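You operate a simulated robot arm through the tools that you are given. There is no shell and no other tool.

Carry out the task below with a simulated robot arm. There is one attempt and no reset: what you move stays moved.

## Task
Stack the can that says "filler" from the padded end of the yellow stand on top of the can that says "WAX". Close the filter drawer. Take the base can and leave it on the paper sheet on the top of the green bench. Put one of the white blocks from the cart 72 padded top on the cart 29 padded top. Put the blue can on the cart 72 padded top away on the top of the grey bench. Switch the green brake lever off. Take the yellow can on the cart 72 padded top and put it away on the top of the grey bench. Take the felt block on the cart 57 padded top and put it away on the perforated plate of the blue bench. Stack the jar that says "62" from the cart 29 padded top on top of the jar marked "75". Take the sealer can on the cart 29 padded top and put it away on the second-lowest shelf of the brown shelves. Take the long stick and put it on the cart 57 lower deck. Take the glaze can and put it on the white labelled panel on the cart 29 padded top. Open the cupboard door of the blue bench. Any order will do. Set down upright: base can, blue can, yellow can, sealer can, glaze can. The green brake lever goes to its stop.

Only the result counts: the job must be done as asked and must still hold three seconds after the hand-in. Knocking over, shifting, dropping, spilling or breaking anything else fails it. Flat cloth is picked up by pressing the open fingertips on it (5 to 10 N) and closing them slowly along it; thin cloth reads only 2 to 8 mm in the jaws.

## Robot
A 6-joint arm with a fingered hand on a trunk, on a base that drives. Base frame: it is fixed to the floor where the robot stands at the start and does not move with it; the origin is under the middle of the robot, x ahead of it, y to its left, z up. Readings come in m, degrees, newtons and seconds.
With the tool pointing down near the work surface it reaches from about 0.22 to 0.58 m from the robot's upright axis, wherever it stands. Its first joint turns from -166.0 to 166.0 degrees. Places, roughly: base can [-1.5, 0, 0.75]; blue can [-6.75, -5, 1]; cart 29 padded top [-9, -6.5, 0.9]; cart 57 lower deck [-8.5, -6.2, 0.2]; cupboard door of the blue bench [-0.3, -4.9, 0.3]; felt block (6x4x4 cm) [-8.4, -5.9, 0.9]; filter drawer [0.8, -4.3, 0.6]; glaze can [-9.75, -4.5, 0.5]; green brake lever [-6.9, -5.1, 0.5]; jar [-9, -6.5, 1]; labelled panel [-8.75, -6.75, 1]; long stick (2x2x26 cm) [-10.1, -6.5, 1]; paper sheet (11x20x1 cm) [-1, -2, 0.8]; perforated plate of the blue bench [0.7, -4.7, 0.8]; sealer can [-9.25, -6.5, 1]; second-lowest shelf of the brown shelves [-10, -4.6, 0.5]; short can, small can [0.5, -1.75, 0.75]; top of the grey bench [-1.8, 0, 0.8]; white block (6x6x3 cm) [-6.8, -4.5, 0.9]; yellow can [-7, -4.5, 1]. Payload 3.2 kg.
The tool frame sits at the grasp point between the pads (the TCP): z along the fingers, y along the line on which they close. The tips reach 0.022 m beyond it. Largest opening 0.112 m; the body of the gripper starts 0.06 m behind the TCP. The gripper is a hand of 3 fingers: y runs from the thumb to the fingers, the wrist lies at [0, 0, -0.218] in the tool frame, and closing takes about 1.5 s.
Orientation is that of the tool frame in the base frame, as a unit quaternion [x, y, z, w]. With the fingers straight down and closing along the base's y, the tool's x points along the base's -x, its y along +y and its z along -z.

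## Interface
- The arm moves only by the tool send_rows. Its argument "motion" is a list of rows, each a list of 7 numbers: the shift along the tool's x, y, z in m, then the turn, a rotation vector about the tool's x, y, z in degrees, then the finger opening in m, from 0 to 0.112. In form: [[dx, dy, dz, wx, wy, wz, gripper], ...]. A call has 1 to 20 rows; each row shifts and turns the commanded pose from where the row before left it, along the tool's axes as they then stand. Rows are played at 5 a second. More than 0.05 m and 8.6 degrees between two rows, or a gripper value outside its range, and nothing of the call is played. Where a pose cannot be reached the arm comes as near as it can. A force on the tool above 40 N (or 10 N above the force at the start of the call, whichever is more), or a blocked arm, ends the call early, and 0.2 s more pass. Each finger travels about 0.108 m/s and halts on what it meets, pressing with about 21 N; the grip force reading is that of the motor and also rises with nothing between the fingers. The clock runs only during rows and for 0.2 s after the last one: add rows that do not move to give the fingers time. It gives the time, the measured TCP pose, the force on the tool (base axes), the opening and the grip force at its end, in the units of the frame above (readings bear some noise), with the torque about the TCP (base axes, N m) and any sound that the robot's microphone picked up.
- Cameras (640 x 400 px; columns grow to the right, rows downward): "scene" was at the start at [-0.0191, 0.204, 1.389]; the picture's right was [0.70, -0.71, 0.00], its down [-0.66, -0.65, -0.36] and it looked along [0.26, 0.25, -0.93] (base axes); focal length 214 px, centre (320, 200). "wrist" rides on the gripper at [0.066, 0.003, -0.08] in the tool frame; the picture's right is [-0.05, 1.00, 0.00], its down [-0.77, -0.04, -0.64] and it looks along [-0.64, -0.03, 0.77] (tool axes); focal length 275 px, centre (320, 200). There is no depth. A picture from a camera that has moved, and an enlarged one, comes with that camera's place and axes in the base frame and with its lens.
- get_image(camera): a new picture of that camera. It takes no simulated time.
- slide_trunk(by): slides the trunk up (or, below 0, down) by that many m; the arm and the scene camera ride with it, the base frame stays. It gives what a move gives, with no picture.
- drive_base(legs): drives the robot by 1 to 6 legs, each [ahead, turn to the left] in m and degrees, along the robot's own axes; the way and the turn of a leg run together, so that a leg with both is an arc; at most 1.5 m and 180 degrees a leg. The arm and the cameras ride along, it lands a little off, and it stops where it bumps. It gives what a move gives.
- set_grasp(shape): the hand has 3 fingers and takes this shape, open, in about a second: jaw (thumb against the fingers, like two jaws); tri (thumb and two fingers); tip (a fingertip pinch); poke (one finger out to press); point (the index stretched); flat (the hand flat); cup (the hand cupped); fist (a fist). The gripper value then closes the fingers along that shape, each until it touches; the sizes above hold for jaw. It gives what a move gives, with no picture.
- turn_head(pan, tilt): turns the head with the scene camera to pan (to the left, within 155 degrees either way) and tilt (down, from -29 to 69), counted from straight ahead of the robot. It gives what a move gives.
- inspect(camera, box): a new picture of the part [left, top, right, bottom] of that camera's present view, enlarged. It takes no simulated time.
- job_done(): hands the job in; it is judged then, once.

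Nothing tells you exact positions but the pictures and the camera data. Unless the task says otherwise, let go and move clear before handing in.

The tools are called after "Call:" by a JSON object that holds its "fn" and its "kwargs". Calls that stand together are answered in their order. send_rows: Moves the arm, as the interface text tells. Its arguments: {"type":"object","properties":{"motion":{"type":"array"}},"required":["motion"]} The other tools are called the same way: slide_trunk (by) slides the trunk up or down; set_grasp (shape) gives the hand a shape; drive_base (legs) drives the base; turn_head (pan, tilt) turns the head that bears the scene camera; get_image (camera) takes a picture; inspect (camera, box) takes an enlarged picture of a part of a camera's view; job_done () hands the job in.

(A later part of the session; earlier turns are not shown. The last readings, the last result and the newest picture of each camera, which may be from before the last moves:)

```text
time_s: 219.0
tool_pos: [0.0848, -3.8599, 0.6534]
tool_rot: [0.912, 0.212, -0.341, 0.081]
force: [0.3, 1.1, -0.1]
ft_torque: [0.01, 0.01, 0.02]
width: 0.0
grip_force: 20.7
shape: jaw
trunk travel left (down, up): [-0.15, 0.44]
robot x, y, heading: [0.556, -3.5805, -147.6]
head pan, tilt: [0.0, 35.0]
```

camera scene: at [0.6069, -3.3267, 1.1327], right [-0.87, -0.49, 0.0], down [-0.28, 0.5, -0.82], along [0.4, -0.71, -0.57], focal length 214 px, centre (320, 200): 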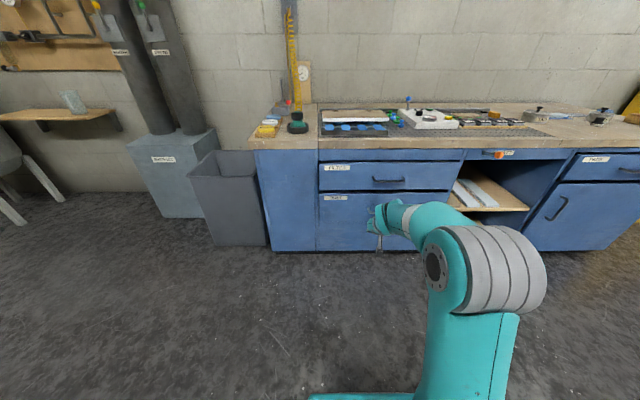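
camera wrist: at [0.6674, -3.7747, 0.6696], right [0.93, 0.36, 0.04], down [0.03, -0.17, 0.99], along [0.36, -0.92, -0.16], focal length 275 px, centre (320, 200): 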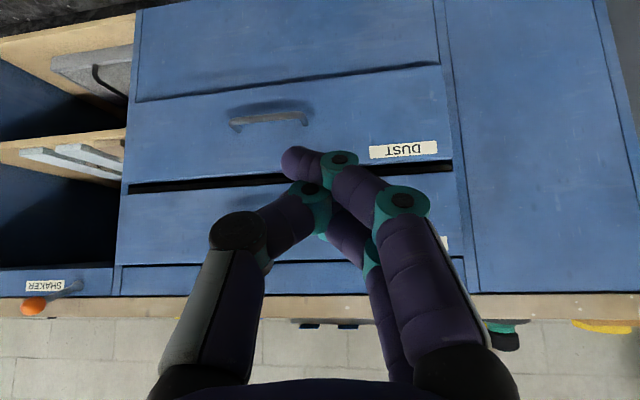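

Call:
{"fn": "drive_base", "kwargs": {"legs": [[0, -2.6], [1.03, 0], [0, 89]]}}

Call:
{"fn": "turn_head", "kwargs": {"pan": 0, "tilt": 45}}

Call:
{"fn": "get_image", "kwargs": {"camera": "scene"}}

Call:
{"fn": "get_image", "kwargs": {"camera": "wrist"}}

```text
time_s: 228.6
tool_pos: [-0.0623, -4.5742, 0.6517]
tool_rot: [0.507, 0.787, -0.188, 0.296]
force: [-0.5, 0.2, 0.4]
ft_torque: [-0.03, -0.01, 0.03]
width: 0.0
grip_force: 21.2
shape: jaw
trunk travel left (down, up): [-0.15, 0.44]
robot x, y, heading: [-0.3337, -4.0949, -59.1]
head pan, tilt: [0.0, 35.0]
```

```text
time_s: 229.3
tool_pos: [-0.0619, -4.5725, 0.6528]
tool_rot: [0.508, 0.787, -0.189, 0.296]
force: [-1.1, -0.6, -0.3]
ft_torque: [-0.01, 0.0, -0.03]
width: 0.0
grip_force: 21.2
shape: jaw
trunk travel left (down, up): [-0.15, 0.44]
robot x, y, heading: [-0.3294, -4.0928, -59.3]
head pan, tilt: [0.0, 45.0]
```

```text
taken
camera scene: at [-0.1774, -4.027, 1.1179], right [-0.86, -0.51, 0.0], down [-0.36, 0.61, -0.71], along [0.36, -0.61, -0.71], focal length 214 px, centre (320, 200)
```

scene: 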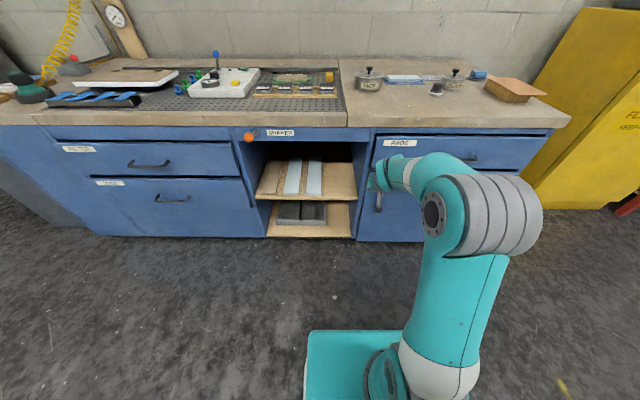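

```text
taken
camera wrist: at [-0.1016, -4.4791, 0.6696], right [0.92, 0.38, 0.04], down [0.03, -0.17, 0.99], along [0.38, -0.91, -0.16], focal length 275 px, centre (320, 200)
```

wrist: 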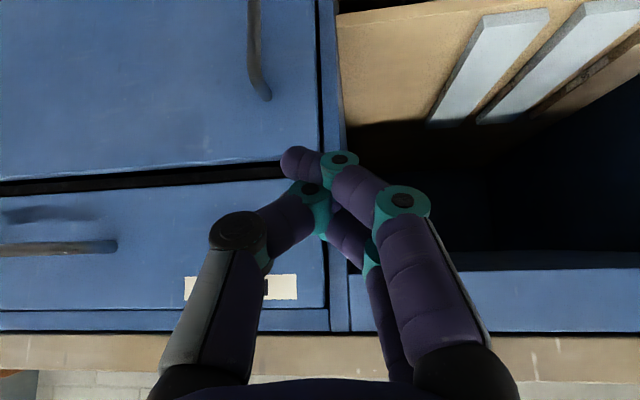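

The handle bar is at about [-0.06, -4.71], z 0.40–0.53, 0.67 m ahead of me and slightly right. I lower the trunk, open the hand, and line it up with the bar.

Call:
{"fn": "slide_trunk", "kwargs": {"by": -0.14}}

Call:
{"fn": "send_rows", "kwargs": {"motion": [[-0.0023, -0.0334, 0.0018, 0, 0, 0, 0.03], [-0.0023, -0.0334, 0.0018, 0, 0, 0, 0.06], [0.0132, 0, 0.0151, 0, 0, 0, 0.07], [0.0132, 0, 0.0151, 0, 0, 0, 0.07], [0, 0, 0, 0, 0, 0, 0.07], [0, 0, 0, 0, 0, 0, 0.07]]}}

Call:
{"fn": "get_image", "kwargs": {"camera": "wrist"}}

Call:
{"fn": "get_image", "kwargs": {"camera": "scene"}}

```text
time_s: 231.0
tool_pos: [-0.0628, -4.573, 0.5119]
tool_rot: [0.507, 0.787, -0.188, 0.297]
force: [-0.8, -0.6, 0.1]
ft_torque: [0.01, 0.0, 0.04]
width: 0.0003
grip_force: 21.1
shape: jaw
trunk travel left (down, up): [-0.01, 0.58]
robot x, y, heading: [-0.3279, -4.0974, -58.9]
head pan, tilt: [0.0, 45.0]
```

```text
time_s: 232.4
tool_pos: [-0.1218, -4.609, 0.4726]
tool_rot: [0.507, 0.787, -0.189, 0.296]
force: [0.7, 1.2, -0.8]
ft_torque: [0.0, -0.03, 0.0]
width: 0.0696
grip_force: 0.0
shape: jaw
trunk travel left (down, up): [-0.01, 0.58]
robot x, y, heading: [-0.3293, -4.0907, -59.0]
head pan, tilt: [0.0, 45.0]
```

```text
taken
camera wrist: at [-0.1599, -4.5148, 0.4899], right [0.92, 0.38, 0.04], down [0.03, -0.17, 0.99], along [0.38, -0.91, -0.16], focal length 275 px, centre (320, 200)
```

wrist: 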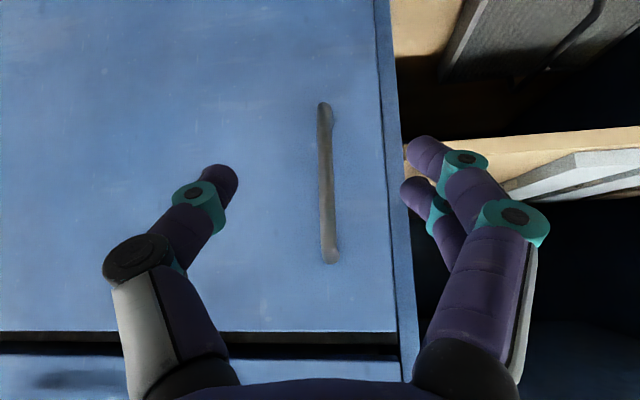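

```text
taken
camera scene: at [-0.1775, -4.027, 0.9779], right [-0.86, -0.51, 0.0], down [-0.36, 0.61, -0.71], along [0.36, -0.61, -0.71], focal length 214 px, centre (320, 200)
```

scene: 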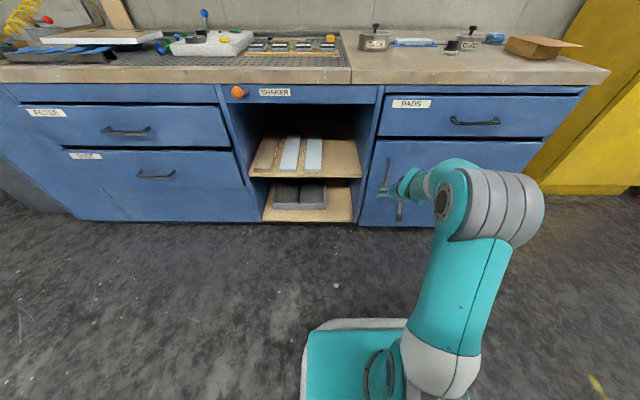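

The bar is well between thumb and fingers. I move forward and slightly down until the bar is at the grasp point.

Call:
{"fn": "send_rows", "kwargs": {"motion": [[-0.0177, 0.0007, 0.0255, 0, 0, 0, 0.07], [-0.0177, 0.0007, 0.0255, 0, 0, 0, 0.07], [-0.0177, 0.0007, 0.0255, 0, 0, 0, 0.07], [0, 0, 0, 0, 0, 0, 0.07]]}}

Call:
{"fn": "get_image", "kwargs": {"camera": "wrist"}}

```text
time_s: 233.4
tool_pos: [-0.0844, -4.6899, 0.4497]
tool_rot: [0.507, 0.788, -0.188, 0.296]
force: [-0.7, 0.4, -0.1]
ft_torque: [0.01, 0.02, -0.02]
width: 0.0699
grip_force: 0.0
shape: jaw
trunk travel left (down, up): [-0.01, 0.58]
robot x, y, heading: [-0.3314, -4.0927, -59.1]
head pan, tilt: [0.0, 45.0]
```

```text
taken
camera wrist: at [-0.1237, -4.5956, 0.4661], right [0.92, 0.38, 0.04], down [0.03, -0.16, 0.99], along [0.38, -0.91, -0.16], focal length 275 px, centre (320, 200)
```

wrist: 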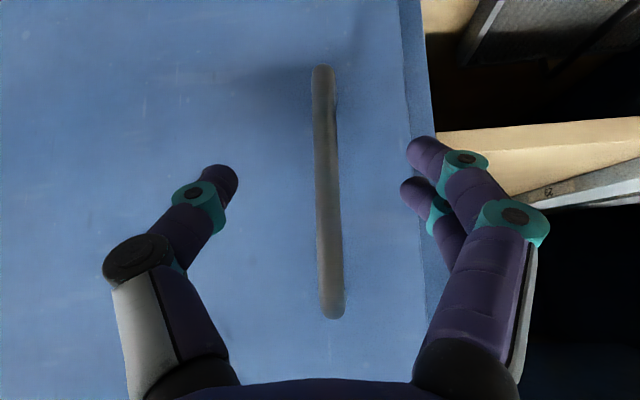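

The bar is still 4–5 cm ahead. I move in, then close on it.

Call:
{"fn": "send_rows", "kwargs": {"motion": [[-0.0136, 0.002, 0.0185, 0, 0, 0, 0.07], [-0.0136, 0.002, 0.0185, 0, 0, 0, 0.07], [0, 0, 0, 0, 0, 0, 0.07]]}}

Call:
{"fn": "get_image", "kwargs": {"camera": "wrist"}}

```text
time_s: 234.2
tool_pos: [-0.0622, -4.7275, 0.4421]
tool_rot: [0.507, 0.787, -0.188, 0.297]
force: [-1.2, -0.2, 0.7]
ft_torque: [0.0, -0.03, 0.03]
width: 0.0696
grip_force: 0.1
shape: jaw
trunk travel left (down, up): [-0.01, 0.58]
robot x, y, heading: [-0.3329, -4.0935, -59.1]
head pan, tilt: [0.0, 45.0]
```

```text
taken
camera wrist: at [-0.1, -4.633, 0.4581], right [0.92, 0.38, 0.04], down [0.03, -0.17, 0.99], along [0.38, -0.91, -0.16], focal length 275 px, centre (320, 200)
```

wrist: 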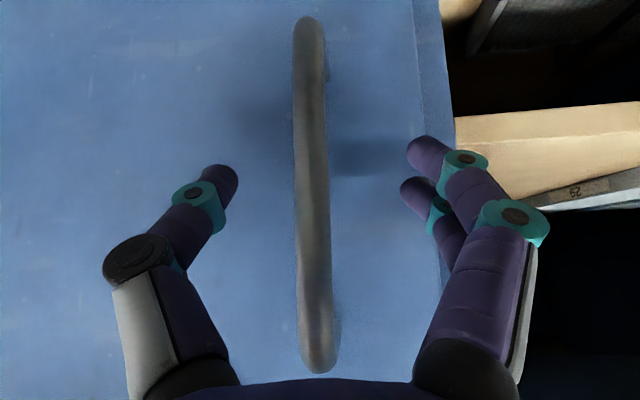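

Shadows show the fingertips close to the door and the bar between them. I close the fingers on the bar.

Call:
{"fn": "send_rows", "kwargs": {"motion": [[0, 0, 0, 0, 0, 0, 0.04], [0, 0, 0, 0, 0, 0, 0.02], [0, 0, 0, 0, 0, 0, 0.005], [0, 0, 0, 0, 0, 0, 0.0], [0, 0, 0, 0, 0, 0, 0.0], [0, 0, 0, 0, 0, 0, 0.0]]}}

Call:
{"fn": "get_image", "kwargs": {"camera": "wrist"}}

```text
time_s: 235.6
tool_pos: [-0.0617, -4.7268, 0.441]
tool_rot: [0.507, 0.787, -0.189, 0.296]
force: [-3.8, -2.8, -1.9]
ft_torque: [0.06, 0.06, 0.0]
width: 0.003
grip_force: 20.8
shape: jaw
trunk travel left (down, up): [-0.01, 0.58]
robot x, y, heading: [-0.3356, -4.0969, -58.9]
head pan, tilt: [0.0, 45.0]
```

```text
taken
camera wrist: at [-0.1005, -4.6331, 0.4578], right [0.92, 0.38, 0.04], down [0.03, -0.17, 0.99], along [0.38, -0.91, -0.16], focal length 275 px, centre (320, 200)
```

wrist: 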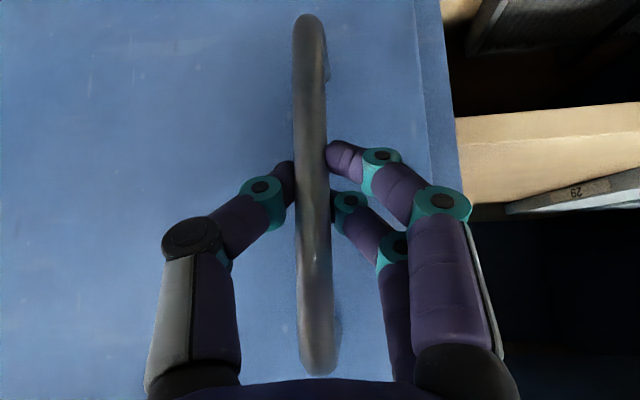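

The bar is gripped. I pull back gently 2 cm to see whether the door moves.

Call:
{"fn": "send_rows", "kwargs": {"motion": [[0.0075, -0.001, -0.0065, 0, 0, 0, 0.0], [0.0075, -0.001, -0.0065, 0, 0, 0, 0.0], [0, 0, 0, 0, 0, 0, 0.0]]}}

Call:
{"fn": "get_image", "kwargs": {"camera": "wrist"}}

```text
time_s: 236.4
tool_pos: [-0.0705, -4.7103, 0.4399]
tool_rot: [0.507, 0.787, -0.188, 0.297]
force: [-12.8, -10.8, -2.1]
ft_torque: [-0.07, 0.21, -0.1]
width: 0.0027
grip_force: 21.4
shape: jaw
trunk travel left (down, up): [-0.01, 0.58]
robot x, y, heading: [-0.3325, -4.0925, -59.2]
head pan, tilt: [0.0, 45.0]
```

```text
taken
camera wrist: at [-0.1091, -4.6162, 0.4578], right [0.92, 0.38, 0.04], down [0.03, -0.17, 0.99], along [0.38, -0.91, -0.16], focal length 275 px, centre (320, 200)
```

wrist: 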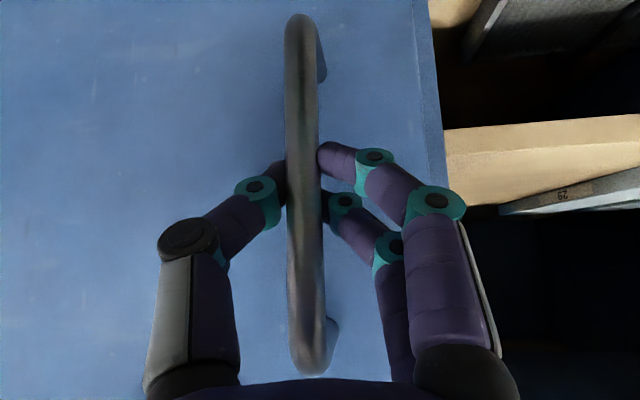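

The door moves; there is some sideways pull to the right, so I add a bit more rightward motion along the arc.

Call:
{"fn": "send_rows", "kwargs": {"motion": [[0.0166, -0.007, -0.0144, 0, 0, 0, 0.0], [0.0166, -0.007, -0.0144, 0, 0, 0, 0.0], [0, 0, 0, 0, 0, 0, 0.0]]}}

Call:
{"fn": "get_image", "kwargs": {"camera": "wrist"}}

```text
time_s: 237.2
tool_pos: [-0.1004, -4.6756, 0.4407]
tool_rot: [0.507, 0.787, -0.187, 0.297]
force: [-10.5, -9.2, -2.5]
ft_torque: [-0.1, 0.22, -0.05]
width: 0.0029
grip_force: 21.2
shape: jaw
trunk travel left (down, up): [-0.01, 0.58]
robot x, y, heading: [-0.3326, -4.0906, -59.2]
head pan, tilt: [0.0, 45.0]
```

```text
taken
camera wrist: at [-0.1383, -4.5806, 0.4578], right [0.92, 0.38, 0.04], down [0.03, -0.17, 0.99], along [0.38, -0.91, -0.16], focal length 275 px, centre (320, 200)
```

wrist: 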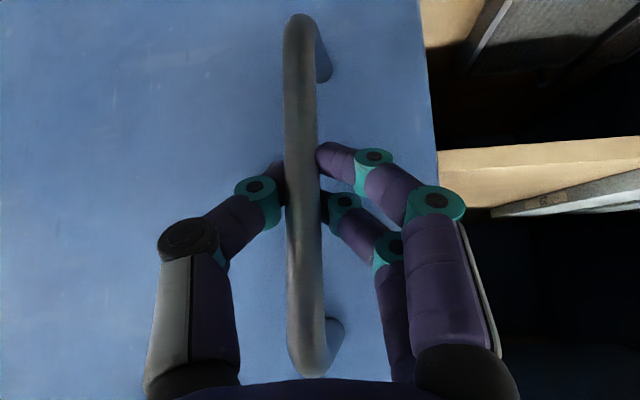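

Call:
{"fn": "send_rows", "kwargs": {"motion": [[0.0255, -0.0151, -0.0222, 0, 0, 0, 0.0], [0.0255, -0.0151, -0.0222, 0, 0, 0, 0.0], [0, 0, 0, 0, 0, 0, 0.0]]}}

```text
time_s: 238.0
tool_pos: [-0.1571, -4.6274, 0.4408]
tool_rot: [0.508, 0.788, -0.186, 0.294]
force: [5.2, 6.5, -3.7]
ft_torque: [0.21, -0.03, 0.08]
width: 0.0018
grip_force: 20.6
shape: jaw
trunk travel left (down, up): [-0.01, 0.58]
robot x, y, heading: [-0.3289, -4.0925, -59.1]
head pan, tilt: [0.0, 45.0]
```

Call:
{"fn": "send_rows", "kwargs": {"motion": [[0.0305, -0.0191, -0.0266, 0, 0, 0, 0.0], [0.0305, -0.0191, -0.0266, 0, 0, 0, 0.0], [0, 0, 0, 0, 0, 0, 0.0]]}}

Call:
{"fn": "get_image", "kwargs": {"camera": "wrist"}}

Call:
{"fn": "get_image", "kwargs": {"camera": "scene"}}

```text
time_s: 238.8
tool_pos: [-0.2131, -4.5864, 0.4791]
tool_rot: [0.509, 0.788, -0.187, 0.292]
force: [-3.4, -5.5, -0.1]
ft_torque: [0.04, -0.04, 0.12]
width: 0.0
grip_force: 21.1
shape: jaw
out of reach, approached as far as the arm can: row 1, 2
trunk travel left (down, up): [-0.01, 0.58]
robot x, y, heading: [-0.3338, -4.0912, -59.2]
head pan, tilt: [0.0, 45.0]
```

```text
taken
camera wrist: at [-0.2514, -4.4918, 0.4967], right [0.92, 0.38, 0.03], down [0.04, -0.17, 0.98], along [0.38, -0.91, -0.17], focal length 275 px, centre (320, 200)
```

wrist: 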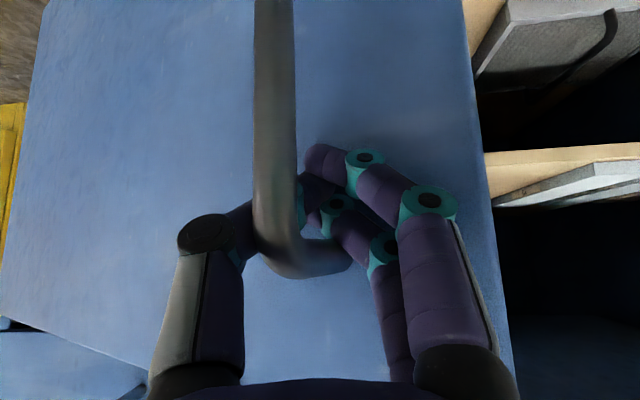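

```text
taken
camera scene: at [-0.1777, -4.0276, 0.978], right [-0.86, -0.51, 0.0], down [-0.36, 0.61, -0.71], along [0.36, -0.61, -0.71], focal length 214 px, centre (320, 200)
```

scene: 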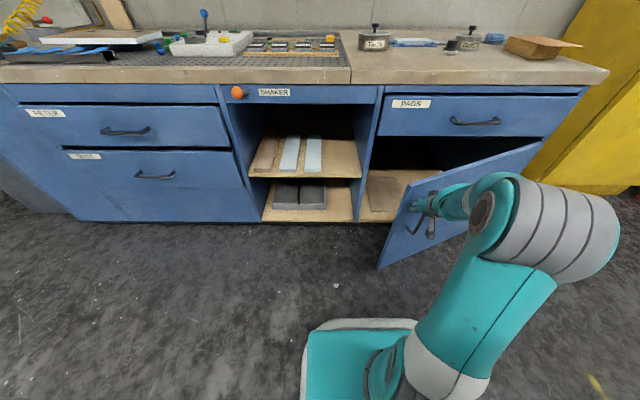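

The door is open about 25–30°, and the arm has reached its inner limit. I let go of the handle and back the base off.

Call:
{"fn": "send_rows", "kwargs": {"motion": [[0, 0, 0, 0, 0, 0, 0.03], [0, 0, 0, 0, 0, 0, 0.07], [0, 0, 0, 0, 0, 0, 0.1], [0, 0, 0, 0, 0, 0, 0.1], [0, 0, 0, 0, 0, 0, 0.1]]}}

Call:
{"fn": "get_image", "kwargs": {"camera": "wrist"}}

```text
time_s: 240.0
tool_pos: [-0.2116, -4.5856, 0.4784]
tool_rot: [0.508, 0.788, -0.187, 0.293]
force: [-0.8, -0.5, -0.6]
ft_torque: [-0.01, 0.02, 0.01]
width: 0.0997
grip_force: 0.1
shape: jaw
trunk travel left (down, up): [-0.01, 0.58]
robot x, y, heading: [-0.3356, -4.0915, -59.1]
head pan, tilt: [0.0, 45.0]
```

```text
taken
camera wrist: at [-0.2511, -4.4916, 0.4964], right [0.92, 0.38, 0.03], down [0.03, -0.17, 0.98], along [0.38, -0.91, -0.17], focal length 275 px, centre (320, 200)
```

wrist: 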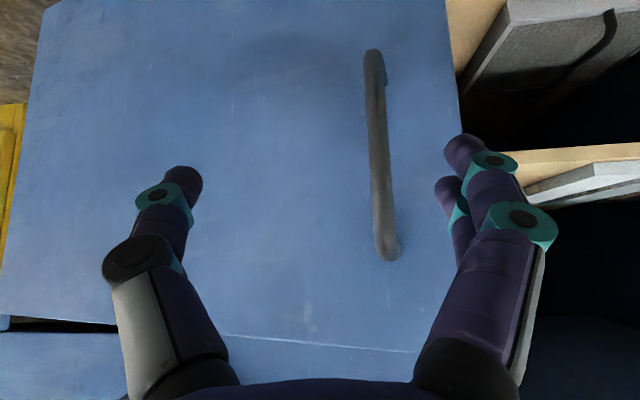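

Call:
{"fn": "get_image", "kwargs": {"camera": "scene"}}

```text
taken
camera scene: at [-0.1776, -4.0271, 0.9779], right [-0.86, -0.51, 0.0], down [-0.36, 0.61, -0.71], along [0.36, -0.61, -0.71], focal length 214 px, centre (320, 200)
```

scene: 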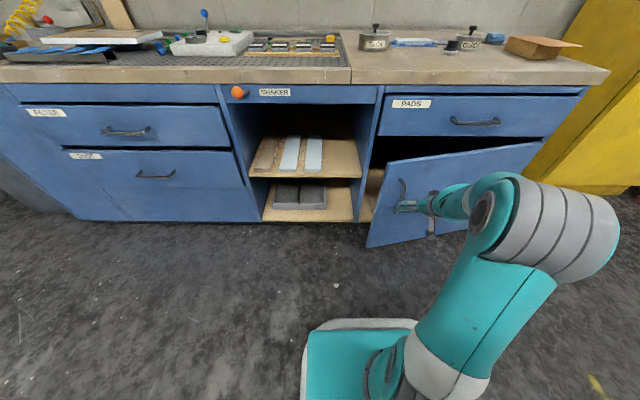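

The door swung back to about 17° when the fingers opened, but it stays ajar. I will push it from behind with a downward-pointing hand; first I back off, raise the trunk and turn the hand down again.

Call:
{"fn": "drive_base", "kwargs": {"legs": [[-0.12, 0]]}}

Call:
{"fn": "slide_trunk", "kwargs": {"by": 0.2}}

Call:
{"fn": "send_rows", "kwargs": {"motion": [[0.0303, 0, -0.0021, 0, 8, 0, 0.06], [0.0303, 0, -0.0021, 0, 8, 0, 0.03], [0.0303, 0, -0.0021, 0, 8, 0, 0.0], [0.0303, 0, -0.0021, 0, 8, 0, 0.0], [0.0303, 0, -0.0021, 0, 8, 0, 0.0], [0, 0, 0, 0, 0, 0, 0.0]]}}

Call:
{"fn": "get_image", "kwargs": {"camera": "scene"}}

```text
time_s: 241.2
tool_pos: [-0.2747, -4.4832, 0.4782]
tool_rot: [0.509, 0.788, -0.187, 0.292]
force: [-0.1, -0.7, -0.1]
ft_torque: [0.01, 0.03, 0.01]
width: 0.1
grip_force: 0.1
shape: jaw
trunk travel left (down, up): [-0.01, 0.58]
robot x, y, heading: [-0.3923, -3.9942, -59.2]
head pan, tilt: [0.0, 45.0]
```

```text
time_s: 243.4
tool_pos: [-0.2743, -4.4841, 0.6774]
tool_rot: [0.51, 0.787, -0.186, 0.292]
force: [-0.2, 0.3, 0.4]
ft_torque: [0.0, -0.01, 0.02]
width: 0.0998
grip_force: 0.1
shape: jaw
trunk travel left (down, up): [-0.21, 0.38]
robot x, y, heading: [-0.3925, -3.9893, -58.8]
head pan, tilt: [0.0, 45.0]
```

```text
time_s: 244.8
tool_pos: [-0.3311, -4.3561, 0.6279]
tool_rot: [0.543, 0.839, -0.001, 0.005]
force: [-0.7, -0.2, 0.2]
ft_torque: [-0.02, 0.02, 0.02]
width: 0.0
grip_force: 21.7
shape: jaw
trunk travel left (down, up): [-0.21, 0.38]
robot x, y, heading: [-0.3931, -3.991, -59.1]
head pan, tilt: [0.0, 45.0]
```

```text
taken
camera scene: at [-0.2388, -3.9244, 1.1779], right [-0.86, -0.51, 0.0], down [-0.36, 0.61, -0.71], along [0.36, -0.61, -0.71], focal length 214 px, centre (320, 200)
```

scene: 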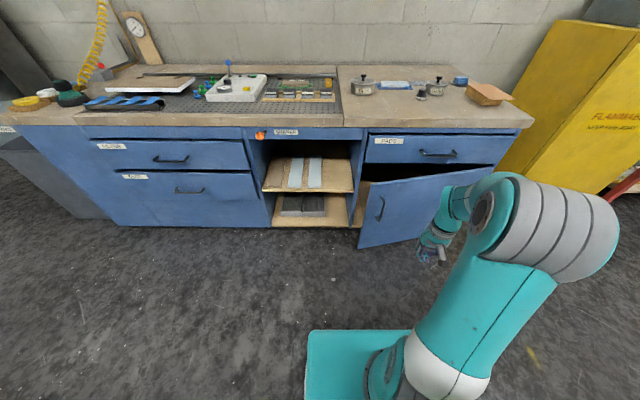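

The hand points down again at z 0.63. I drive to the left of the door and turn toward it, leaving the door's swing free.

Call:
{"fn": "drive_base", "kwargs": {"legs": [[0, 38.5], [0.385, 0]]}}

```text
time_s: 249.0
tool_pos: [0.2384, -4.378, 0.6277]
tool_rot: [0.24, 0.971, 0.001, 0.006]
force: [-0.8, -0.3, 0.6]
ft_torque: [0.06, 0.02, 0.03]
width: 0.0
grip_force: 21.0
shape: jaw
trunk travel left (down, up): [-0.21, 0.38]
robot x, y, heading: [-0.0378, -4.1291, -21.1]
head pan, tilt: [0.0, 45.0]
```

Call:
{"fn": "drive_base", "kwargs": {"legs": [[0, -92]]}}

Call:
{"fn": "turn_head", "kwargs": {"pan": 0, "tilt": 50}}

Call:
{"fn": "get_image", "kwargs": {"camera": "scene"}}

Call:
{"fn": "get_image", "kwargs": {"camera": "wrist"}}

```text
time_s: 253.3
tool_pos: [-0.3026, -4.3881, 0.6275]
tool_rot: [0.87, 0.494, -0.004, 0.004]
force: [-0.3, 0.7, 0.2]
ft_torque: [0.02, -0.04, 0.01]
width: 0.0001
grip_force: 20.9
shape: jaw
trunk travel left (down, up): [-0.21, 0.38]
robot x, y, heading: [-0.0374, -4.1295, -114.1]
head pan, tilt: [0.0, 45.0]
```

```text
time_s: 254.0
tool_pos: [-0.3022, -4.3873, 0.628]
tool_rot: [0.87, 0.493, -0.003, 0.004]
force: [-0.2, -0.3, 0.5]
ft_torque: [-0.02, 0.01, 0.0]
width: 0.0
grip_force: 21.1
shape: jaw
trunk travel left (down, up): [-0.21, 0.38]
robot x, y, heading: [-0.0377, -4.1292, -114.2]
head pan, tilt: [0.0, 50.0]
```

```text
taken
camera scene: at [0.1091, -4.2119, 1.171], right [-0.91, 0.41, 0.0], down [0.31, 0.7, -0.64], along [-0.26, -0.59, -0.77], focal length 214 px, centre (320, 200)
```

scene: 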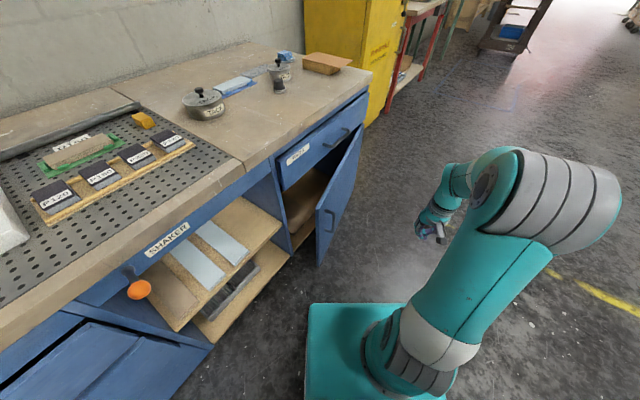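

```text
taken
camera wrist: at [-0.2648, -4.3322, 0.7068], right [0.83, -0.55, 0.0], down [-0.43, -0.64, 0.64], along [-0.35, -0.54, -0.77], focal length 275 px, centre (320, 200)
```

wrist: 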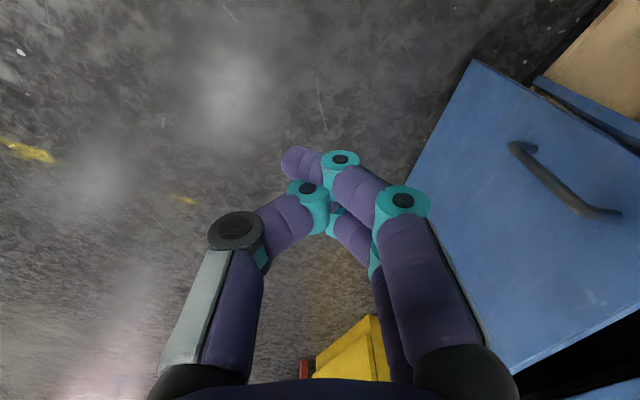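

The door is ajar about 12°, its free top corner near [-0.064, -4.638, 0.58]. I will grip the door panel over its top edge near the free corner and swing it; first I raise the hand and bring it near the edge.

Call:
{"fn": "send_rows", "kwargs": {"motion": [[0, 0, -0.045, 0, 0, 0, 0.0], [0, 0, -0.045, 0, 0, 0, 0.02], [0, 0, 0, 0, 0, 5.9, 0.04], [0, 0, 0, 0, 0, 5.9, 0.06], [0, 0, 0, 0, 0, 5.9, 0.06], [-0.0063, 0.0425, 0, 0, 0, 0, 0.06], [-0.0063, 0.0425, 0, 0, 0, 0, 0.06], [-0.0063, 0.0425, 0, 0, 0, 0, 0.06], [-0.0063, 0.0425, 0, 0, 0, 0, 0.06], [-0.0063, 0.0425, 0, 0, 0, 0, 0.06], [0, 0, 0, 0, 0, 0, 0.06]]}}

Call:
{"fn": "get_image", "kwargs": {"camera": "wrist"}}

Call:
{"fn": "get_image", "kwargs": {"camera": "scene"}}

```text
time_s: 256.4
tool_pos: [-0.1873, -4.5663, 0.7153]
tool_rot: [0.936, 0.353, -0.003, 0.005]
force: [1.1, 0.0, 0.8]
ft_torque: [-0.04, -0.02, -0.03]
width: 0.0593
grip_force: 0.1
shape: jaw
trunk travel left (down, up): [-0.21, 0.38]
robot x, y, heading: [-0.0314, -4.1248, -114.0]
head pan, tilt: [0.0, 50.0]
```

```text
taken
camera wrist: at [-0.1346, -4.5236, 0.797], right [0.63, -0.78, 0.01], down [-0.6, -0.48, 0.64], along [-0.5, -0.41, -0.77], focal length 275 px, centre (320, 200)
```

wrist: 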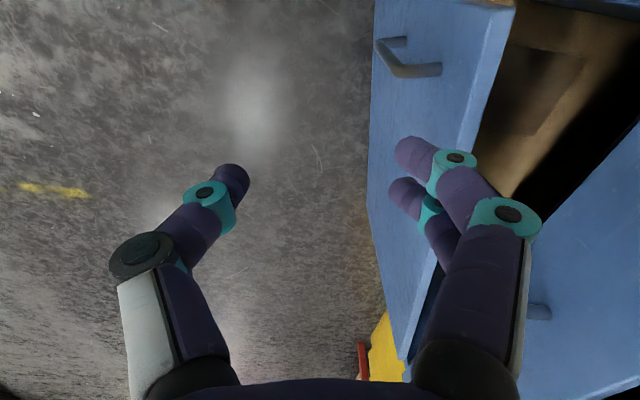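

```text
taken
camera scene: at [0.1092, -4.212, 1.171], right [-0.91, 0.41, 0.0], down [0.31, 0.7, -0.64], along [-0.26, -0.59, -0.77], focal length 214 px, centre (320, 200)
```

scene: 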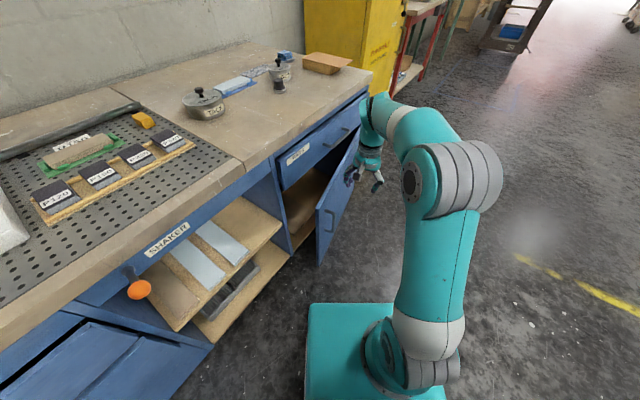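

I move over the door's top edge and lower to just above it for a check.

Call:
{"fn": "send_rows", "kwargs": {"motion": [[-0.0062, 0.0391, 0, 0, 0, 0, 0.07], [-0.0062, 0.0391, 0, 0, 0, 0, 0.07], [-0.0062, 0.0391, 0, 0, 0, 0, 0.07], [0, 0, 0.035, 0, 0, 0, 0.07], [0, 0, 0.035, 0, 0, 0, 0.07], [0, 0, 0, 0, 0, 0, 0.07]]}}

Call:
{"fn": "get_image", "kwargs": {"camera": "wrist"}}

Call:
{"fn": "inspect", "kwargs": {"camera": "scene", "box": [260, 80, 440, 280]}}

```text
time_s: 257.8
tool_pos: [-0.1212, -4.6686, 0.6498]
tool_rot: [0.935, 0.354, -0.003, 0.006]
force: [-0.8, -1.2, -0.9]
ft_torque: [-0.01, -0.02, -0.01]
width: 0.0695
grip_force: 0.0
shape: jaw
trunk travel left (down, up): [-0.21, 0.38]
robot x, y, heading: [-0.0341, -4.1262, -114.0]
head pan, tilt: [0.0, 50.0]
```

```text
taken
camera wrist: at [-0.0684, -4.6277, 0.7302], right [0.63, -0.78, 0.01], down [-0.6, -0.48, 0.64], along [-0.5, -0.41, -0.77], focal length 275 px, centre (320, 200)
```

wrist: 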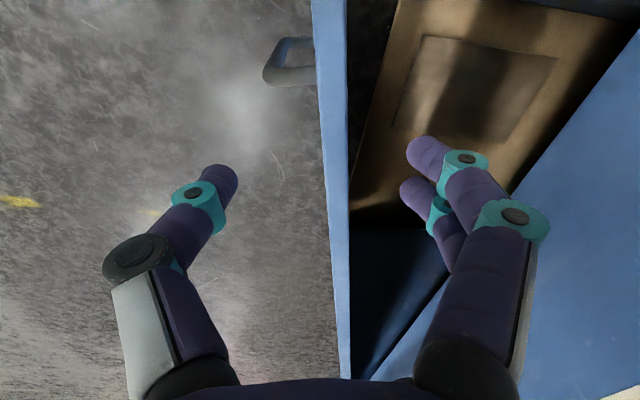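

```text
2.00 times, centred on (350, 180) of scene
camera zoom: at [0.1091, -4.212, 1.171], right [-0.91, 0.41, 0.0], down [0.31, 0.7, -0.64], along [-0.26, -0.59, -0.77], focal length 429 px, centre (260, 240)
```

zoom: 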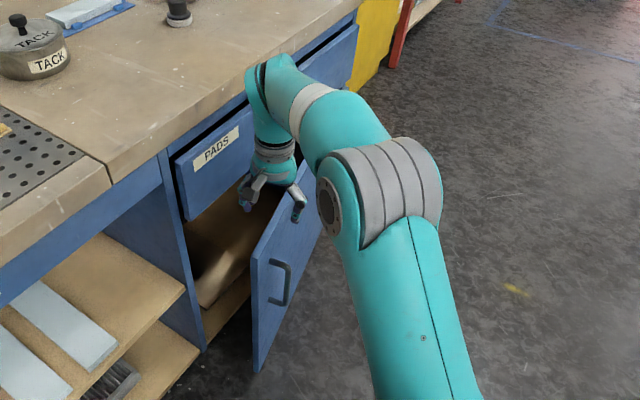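

The panel is neatly between thumb and fingers. I lower over the edge and grip it.

Call:
{"fn": "send_rows", "kwargs": {"motion": [[0, 0.003, 0.03, 0, 0, 0, 0.07], [0, 0.003, 0.03, 0, 0, 0, 0.07], [0, 0, 0.03, 0, 0, 0, 0.07], [0, 0, 0, 0, 0, 0, 0.07]]}}

Call:
{"fn": "send_rows", "kwargs": {"motion": [[0, 0, 0, 0, 0, 0, 0.04], [0, 0, 0, 0, 0, 0, 0.02], [0, 0, 0, 0, 0, 0, 0.01], [0, 0, 0, 0, 0, 0, 0.0], [0, 0, 0, 0, 0, 0, 0.0]]}}

Call:
{"fn": "get_image", "kwargs": {"camera": "wrist"}}

```text
time_s: 258.8
tool_pos: [-0.1184, -4.6738, 0.5608]
tool_rot: [0.936, 0.353, -0.003, 0.005]
force: [0.1, -0.2, 0.2]
ft_torque: [0.01, -0.04, 0.02]
width: 0.0696
grip_force: 0.0
shape: jaw
trunk travel left (down, up): [-0.21, 0.38]
robot x, y, heading: [-0.034, -4.128, -114.5]
head pan, tilt: [0.0, 50.0]
```

```text
time_s: 260.0
tool_pos: [-0.1199, -4.6737, 0.5613]
tool_rot: [0.935, 0.354, -0.003, 0.004]
force: [-0.1, 0.2, -2.2]
ft_torque: [0.0, 0.03, 0.01]
width: 0.0113
grip_force: 20.8
shape: jaw
trunk travel left (down, up): [-0.21, 0.38]
robot x, y, heading: [-0.0361, -4.1264, -114.2]
head pan, tilt: [0.0, 50.0]
```

```text
taken
camera wrist: at [-0.0663, -4.6318, 0.6402], right [0.63, -0.78, 0.01], down [-0.6, -0.48, 0.64], along [-0.5, -0.41, -0.77], focal length 275 px, centre (320, 200)
```

wrist: 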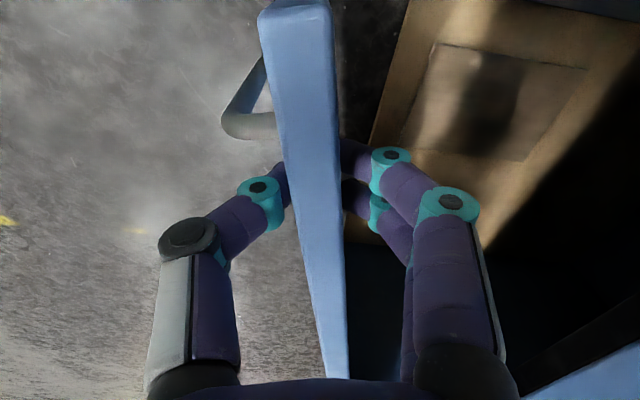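

The panel is firmly gripped. I swing it in 5° arc steps about the hinge, turning the hand with it.

Call:
{"fn": "send_rows", "kwargs": {"motion": [[-0.0019, -0.0438, 0, 0, 0, -5, 0.0], [-0.0019, -0.0438, 0, 0, 0, -5, 0.0], [0, 0, 0, 0, 0, 0, 0.0]]}}

```text
time_s: 260.8
tool_pos: [-0.1853, -4.6139, 0.5601]
tool_rot: [0.901, 0.435, -0.003, 0.004]
force: [-6.3, -6.6, 2.4]
ft_torque: [-0.1, 0.05, -0.03]
width: 0.0114
grip_force: 21.1
shape: jaw
trunk travel left (down, up): [-0.21, 0.38]
robot x, y, heading: [-0.0363, -4.1253, -114.3]
head pan, tilt: [0.0, 50.0]
```

Call:
{"fn": "send_rows", "kwargs": {"motion": [[-0.004, -0.0435, 0, 0, 0, -5, 0.0], [-0.003, -0.0435, 0, 0, 0, -5, 0.0], [0, 0, 0, 0, 0, 0, 0.0]]}}

```text
time_s: 261.6
tool_pos: [-0.2561, -4.5657, 0.5596]
tool_rot: [0.859, 0.511, -0.004, 0.004]
force: [-14.2, -25.2, 5.4]
ft_torque: [-0.33, 0.14, -0.05]
width: 0.0114
grip_force: 21.8
shape: jaw
trunk travel left (down, up): [-0.21, 0.38]
robot x, y, heading: [-0.0369, -4.126, -114.2]
head pan, tilt: [0.0, 50.0]
```

There is tension toward the hinge; I ease toward the hinge a few millimetres and check the force.

Call:
{"fn": "send_rows", "kwargs": {"motion": [[-0.004, 0, 0, 0, 0, 0, 0.0], [0, 0, 0, 0, 0, 0, 0.0]]}}

Call:
{"fn": "get_image", "kwargs": {"camera": "wrist"}}

Call:
{"fn": "get_image", "kwargs": {"camera": "scene"}}

```text
time_s: 262.2
tool_pos: [-0.2562, -4.5676, 0.5597]
tool_rot: [0.86, 0.51, -0.002, 0.003]
force: [-1.1, -3.0, 11.0]
ft_torque: [-0.05, -0.03, -0.07]
width: 0.0114
grip_force: 21.0
shape: jaw
trunk travel left (down, up): [-0.21, 0.38]
robot x, y, heading: [-0.0357, -4.1269, -114.4]
head pan, tilt: [0.0, 50.0]
```

```text
taken
camera wrist: at [-0.2215, -4.5106, 0.6391], right [0.85, -0.52, 0.0], down [-0.4, -0.65, 0.64], along [-0.33, -0.55, -0.77], focal length 275 px, centre (320, 200)
```

wrist: 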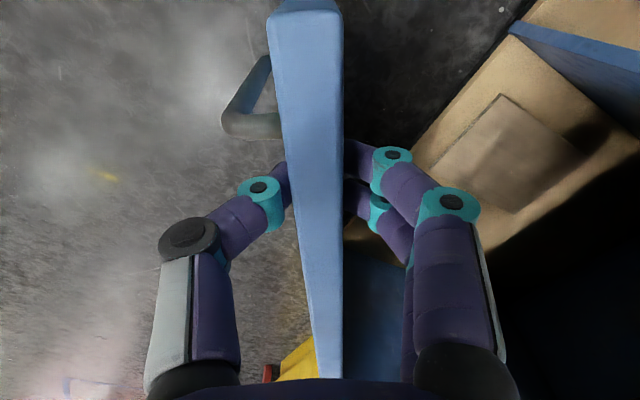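

```text
taken
camera scene: at [0.1095, -4.2111, 1.171], right [-0.91, 0.41, 0.0], down [0.31, 0.7, -0.64], along [-0.26, -0.59, -0.77], focal length 214 px, centre (320, 200)
```

scene: 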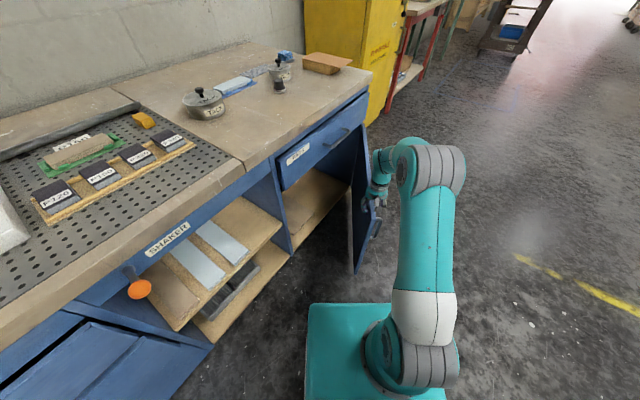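

Call:
{"fn": "send_rows", "kwargs": {"motion": [[-0.0025, -0.0434, 0, 0, 0, -5, 0.0], [-0.0025, -0.0434, 0, 0, 0, -5, 0.0], [0, 0, 0, 0, 0, 0, 0.0]]}}

Call:
{"fn": "send_rows", "kwargs": {"motion": [[-0.002, 0, 0, 0, 0, 0, 0.0], [0, 0, 0, 0, 0, 0, 0.0]]}}

```text
time_s: 263.0
tool_pos: [-0.3359, -4.5357, 0.5581]
tool_rot: [0.812, 0.584, -0.003, 0.004]
force: [8.5, 23.4, 15.5]
ft_torque: [0.34, -0.09, -0.09]
width: 0.0128
grip_force: 21.0
shape: jaw
trunk travel left (down, up): [-0.21, 0.38]
robot x, y, heading: [-0.0342, -4.1273, -114.1]
head pan, tilt: [0.0, 50.0]
```

```text
time_s: 263.6
tool_pos: [-0.3376, -4.5364, 0.5581]
tool_rot: [0.812, 0.583, -0.002, 0.003]
force: [12.4, 34.6, 5.0]
ft_torque: [0.5, -0.2, -0.06]
width: 0.0126
grip_force: 20.6
shape: jaw
trunk travel left (down, up): [-0.21, 0.38]
robot x, y, heading: [-0.041, -4.1278, -114.2]
head pan, tilt: [0.0, 50.0]
```

Now it pushes the other way; I ease outward.

Call:
{"fn": "send_rows", "kwargs": {"motion": [[0.005, 0, 0, 0, 0, 0, 0.0], [0, 0, 0, 0, 0, 0, 0.0]]}}

```text
time_s: 264.2
tool_pos: [-0.3378, -4.5348, 0.5593]
tool_rot: [0.812, 0.584, -0.005, 0.005]
force: [2.5, 10.6, -0.7]
ft_torque: [0.14, -0.09, -0.06]
width: 0.0124
grip_force: 20.8
shape: jaw
trunk travel left (down, up): [-0.21, 0.38]
robot x, y, heading: [-0.0344, -4.1266, -114.0]
head pan, tilt: [0.0, 50.0]
```

Call:
{"fn": "send_rows", "kwargs": {"motion": [[0.0, -0.0435, 0, 0, 0, -5, 0.0], [-0.0019, -0.0435, 0, 0, 0, -5, 0.0], [0, 0, 0, 0, 0, 0, 0.0]]}}

```text
time_s: 265.0
tool_pos: [-0.4207, -4.5135, 0.5578]
tool_rot: [0.758, 0.652, -0.005, 0.003]
force: [1.1, 10.3, 8.2]
ft_torque: [0.16, -0.04, -0.08]
width: 0.0123
grip_force: 21.1
shape: jaw
trunk travel left (down, up): [-0.21, 0.38]
robot x, y, heading: [-0.0363, -4.1305, -114.2]
head pan, tilt: [0.0, 50.0]
```

Call:
{"fn": "send_rows", "kwargs": {"motion": [[0.0, -0.0435, 0, 0, 0, -5, 0.0], [0, 0, 0, 0, 0, 0, 0.0]]}}

Call:
{"fn": "get_image", "kwargs": {"camera": "scene"}}

Call:
{"fn": "get_image", "kwargs": {"camera": "wrist"}}

```text
time_s: 265.6
tool_pos: [-0.4647, -4.5066, 0.558]
tool_rot: [0.729, 0.685, -0.005, 0.003]
force: [-0.8, 0.1, 11.4]
ft_torque: [0.0, -0.01, -0.1]
width: 0.0127
grip_force: 20.9
shape: jaw
trunk travel left (down, up): [-0.21, 0.38]
robot x, y, heading: [-0.0353, -4.1274, -114.2]
head pan, tilt: [0.0, 50.0]
```

```text
taken
camera scene: at [0.1097, -4.2112, 1.171], right [-0.91, 0.41, 0.0], down [0.31, 0.7, -0.64], along [-0.26, -0.59, -0.77], focal length 214 px, centre (320, 200)
```

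scene: 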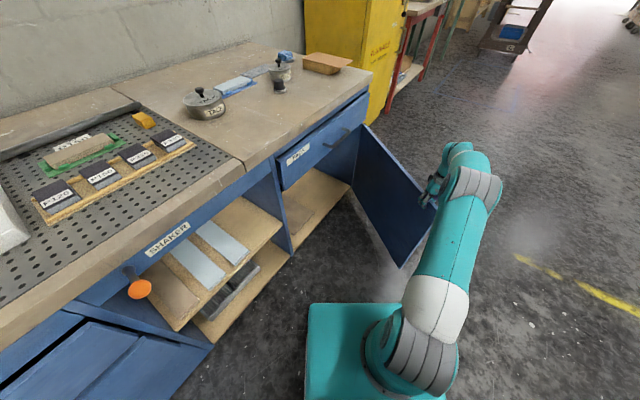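

```text
taken
camera wrist: at [-0.4554, -4.4399, 0.6375], right [0.99, -0.11, 0.0], down [-0.08, -0.76, 0.65], along [-0.07, -0.64, -0.76], focal length 275 px, centre (320, 200)
```

wrist: 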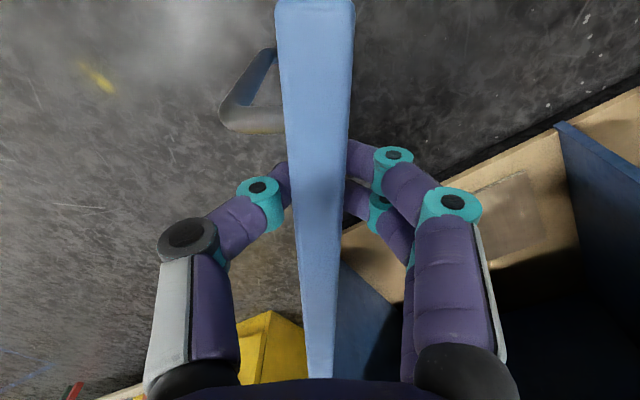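

The door is at about 57°. I release it with only a slight opening, lift clear, and turn the base to push it further from the inside.

Call:
{"fn": "send_rows", "kwargs": {"motion": [[0, 0, 0, 0, 0, 0, 0.03], [0, 0, 0, 0, 0, 0, 0.045], [0, 0, 0, 0, 0, 0, 0.045], [0, 0, 0, 0, 0, 0, 0.045], [0, 0, -0.035, 0, 0, 0, 0.045], [0, 0, -0.035, 0, 0, 0, 0.045], [0, 0, -0.035, 0, 0, 0, 0.045], [0, 0, -0.035, 0, 0, 0, 0.045], [0, 0, 0, 0, 0, 0, 0.0]]}}

Call:
{"fn": "get_image", "kwargs": {"camera": "scene"}}

```text
time_s: 267.6
tool_pos: [-0.4634, -4.5023, 0.7001]
tool_rot: [0.729, 0.684, -0.005, 0.003]
force: [0.2, 0.1, 0.0]
ft_torque: [0.02, -0.02, -0.02]
width: 0.0
grip_force: 8.0
shape: jaw
trunk travel left (down, up): [-0.21, 0.38]
robot x, y, heading: [-0.0407, -4.1269, -114.0]
head pan, tilt: [0.0, 50.0]
```

```text
taken
camera scene: at [0.109, -4.2119, 1.171], right [-0.91, 0.41, 0.0], down [0.31, 0.7, -0.64], along [-0.26, -0.59, -0.77], focal length 214 px, centre (320, 200)
```

scene: 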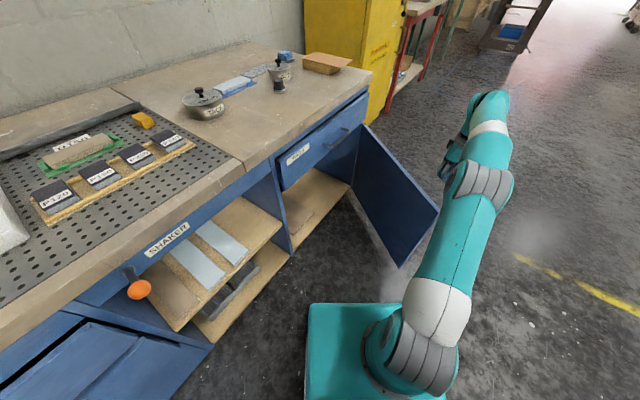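

Call:
{"fn": "drive_base", "kwargs": {"legs": [[0, -35]]}}

Call:
{"fn": "get_image", "kwargs": {"camera": "scene"}}

```text
time_s: 269.7
tool_pos: [-0.6014, -4.191, 0.7001]
tool_rot: [0.9, 0.435, -0.005, 0.002]
force: [1.0, -0.8, -0.4]
ft_torque: [0.03, 0.01, 0.03]
width: 0.0
grip_force: 21.1
shape: jaw
trunk travel left (down, up): [-0.21, 0.38]
robot x, y, heading: [-0.0387, -4.1267, -149.2]
head pan, tilt: [0.0, 50.0]
```

```text
taken
camera scene: at [0.0356, -4.2792, 1.171], right [-0.52, 0.86, 0.0], down [0.66, 0.39, -0.64], along [-0.55, -0.33, -0.77], focal length 214 px, centre (320, 200)
```

scene: 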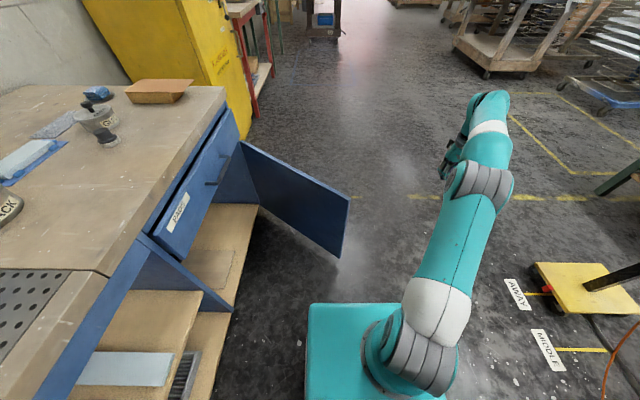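

I bring the hand over the door's edge to its inner side, then lower it behind the panel.

Call:
{"fn": "send_rows", "kwargs": {"motion": [[-0.0147, 0.0425, 0, 0, 0, 0, 0.0], [-0.0147, 0.0425, 0, 0, 0, 0, 0.0], [-0.0147, 0.0425, 0, 0, 0, 0, 0.0], [-0.0147, 0.0425, 0, 0, 0, 0, 0.0], [-0.0147, 0.0425, 0, 0, 0, 0, 0.0], [-0.0147, 0.0425, 0, 0, 0, 0, 0.0], [-0.0147, 0.0425, 0, 0, 0, 0, 0.0], [-0.0147, 0.0425, 0, 0, 0, 0, 0.0], [-0.0147, 0.0425, 0, 0, 0, 0, 0.0], [0, 0, 0, 0, 0, 0, 0.0]]}}

Call:
{"fn": "get_image", "kwargs": {"camera": "scene"}}

Call:
{"fn": "get_image", "kwargs": {"camera": "wrist"}}

```text
time_s: 271.9
tool_pos: [-0.387, -4.535, 0.6999]
tool_rot: [0.9, 0.435, -0.006, 0.002]
force: [-0.6, -0.2, 0.1]
ft_torque: [-0.01, 0.02, 0.02]
width: 0.0002
grip_force: 20.5
shape: jaw
trunk travel left (down, up): [-0.21, 0.38]
robot x, y, heading: [-0.0353, -4.1266, -148.9]
head pan, tilt: [0.0, 50.0]
```

```text
taken
camera scene: at [0.0357, -4.2794, 1.171], right [-0.52, 0.86, 0.0], down [0.66, 0.39, -0.64], along [-0.55, -0.33, -0.77], focal length 214 px, centre (320, 200)
```

scene: 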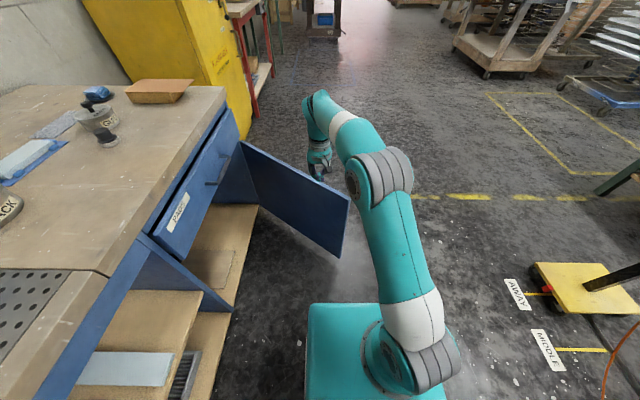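

```text
taken
camera wrist: at [-0.3432, -4.4841, 0.7796], right [0.75, -0.66, 0.0], down [-0.5, -0.58, 0.64], along [-0.42, -0.48, -0.77], focal length 275 px, centre (320, 200)
```

wrist: 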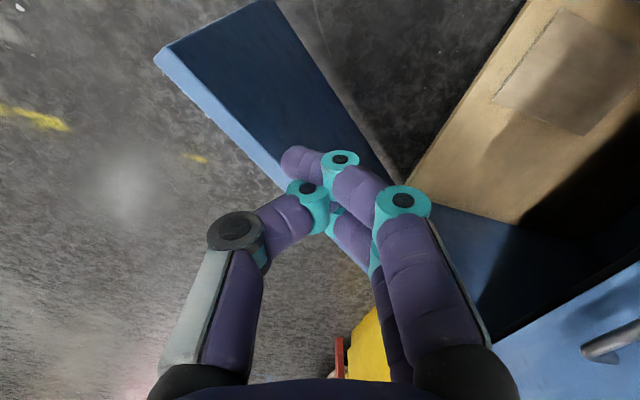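

The hand is about 8 cm inside the panel. I lower it behind the door and push it outward.

Call:
{"fn": "send_rows", "kwargs": {"motion": [[0, 0, 0.0425, 0, 0, 0, 0.0], [0, 0, 0.0425, 0, 0, 0, 0.0], [0, 0, 0.0425, 0, 0, 0, 0.0], [0, 0, 0.0425, 0, 0, 0, 0.0], [0, 0, 0, 0, 0, 0, 0.0]]}}

Call:
{"fn": "drive_base", "kwargs": {"legs": [[0.12, 0]]}}

Call:
{"fn": "get_image", "kwargs": {"camera": "scene"}}

```text
time_s: 273.1
tool_pos: [-0.3863, -4.5374, 0.5292]
tool_rot: [0.9, 0.435, -0.006, 0.001]
force: [0.5, 0.7, -0.3]
ft_torque: [0.0, -0.02, -0.03]
width: 0.0001
grip_force: 21.2
shape: jaw
trunk travel left (down, up): [-0.21, 0.38]
robot x, y, heading: [-0.0334, -4.1269, -149.3]
head pan, tilt: [0.0, 50.0]
```

```text
time_s: 274.3
tool_pos: [-0.4874, -4.5999, 0.5292]
tool_rot: [0.899, 0.437, -0.005, 0.002]
force: [0.4, 0.4, -0.1]
ft_torque: [0.0, -0.01, -0.04]
width: 0.0003
grip_force: 21.3
shape: jaw
trunk travel left (down, up): [-0.21, 0.38]
robot x, y, heading: [-0.1383, -4.1846, -148.6]
head pan, tilt: [0.0, 50.0]
```

```text
taken
camera scene: at [-0.0672, -4.3414, 1.171], right [-0.52, 0.86, 0.0], down [0.66, 0.4, -0.64], along [-0.55, -0.33, -0.77], focal length 214 px, centre (320, 200)
```

scene: 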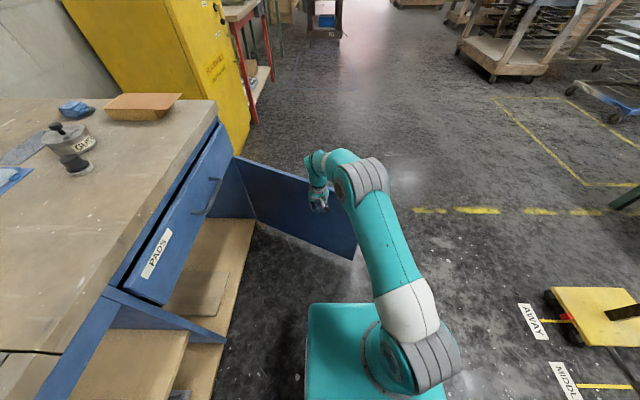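

Call:
{"fn": "drive_base", "kwargs": {"legs": [[0.12, 0]]}}

Call:
{"fn": "get_image", "kwargs": {"camera": "scene"}}

```text
time_s: 275.6
tool_pos: [-0.5923, -4.6645, 0.5309]
tool_rot: [0.9, 0.436, -0.005, 0.002]
force: [-0.2, 0.8, 0.8]
ft_torque: [0.01, -0.01, 0.0]
width: 0.0
grip_force: 21.2
shape: jaw
trunk travel left (down, up): [-0.21, 0.38]
robot x, y, heading: [-0.2448, -4.2504, -148.9]
head pan, tilt: [0.0, 50.0]
```

```text
taken
camera scene: at [-0.1706, -4.404, 1.171], right [-0.52, 0.86, 0.0], down [0.66, 0.4, -0.64], along [-0.55, -0.33, -0.77], focal length 214 px, centre (320, 200)
```

scene: 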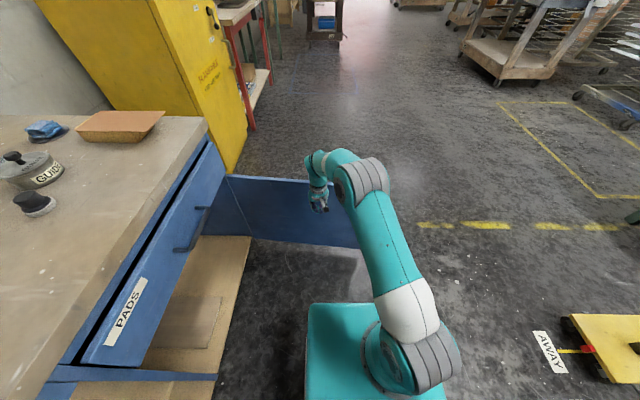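

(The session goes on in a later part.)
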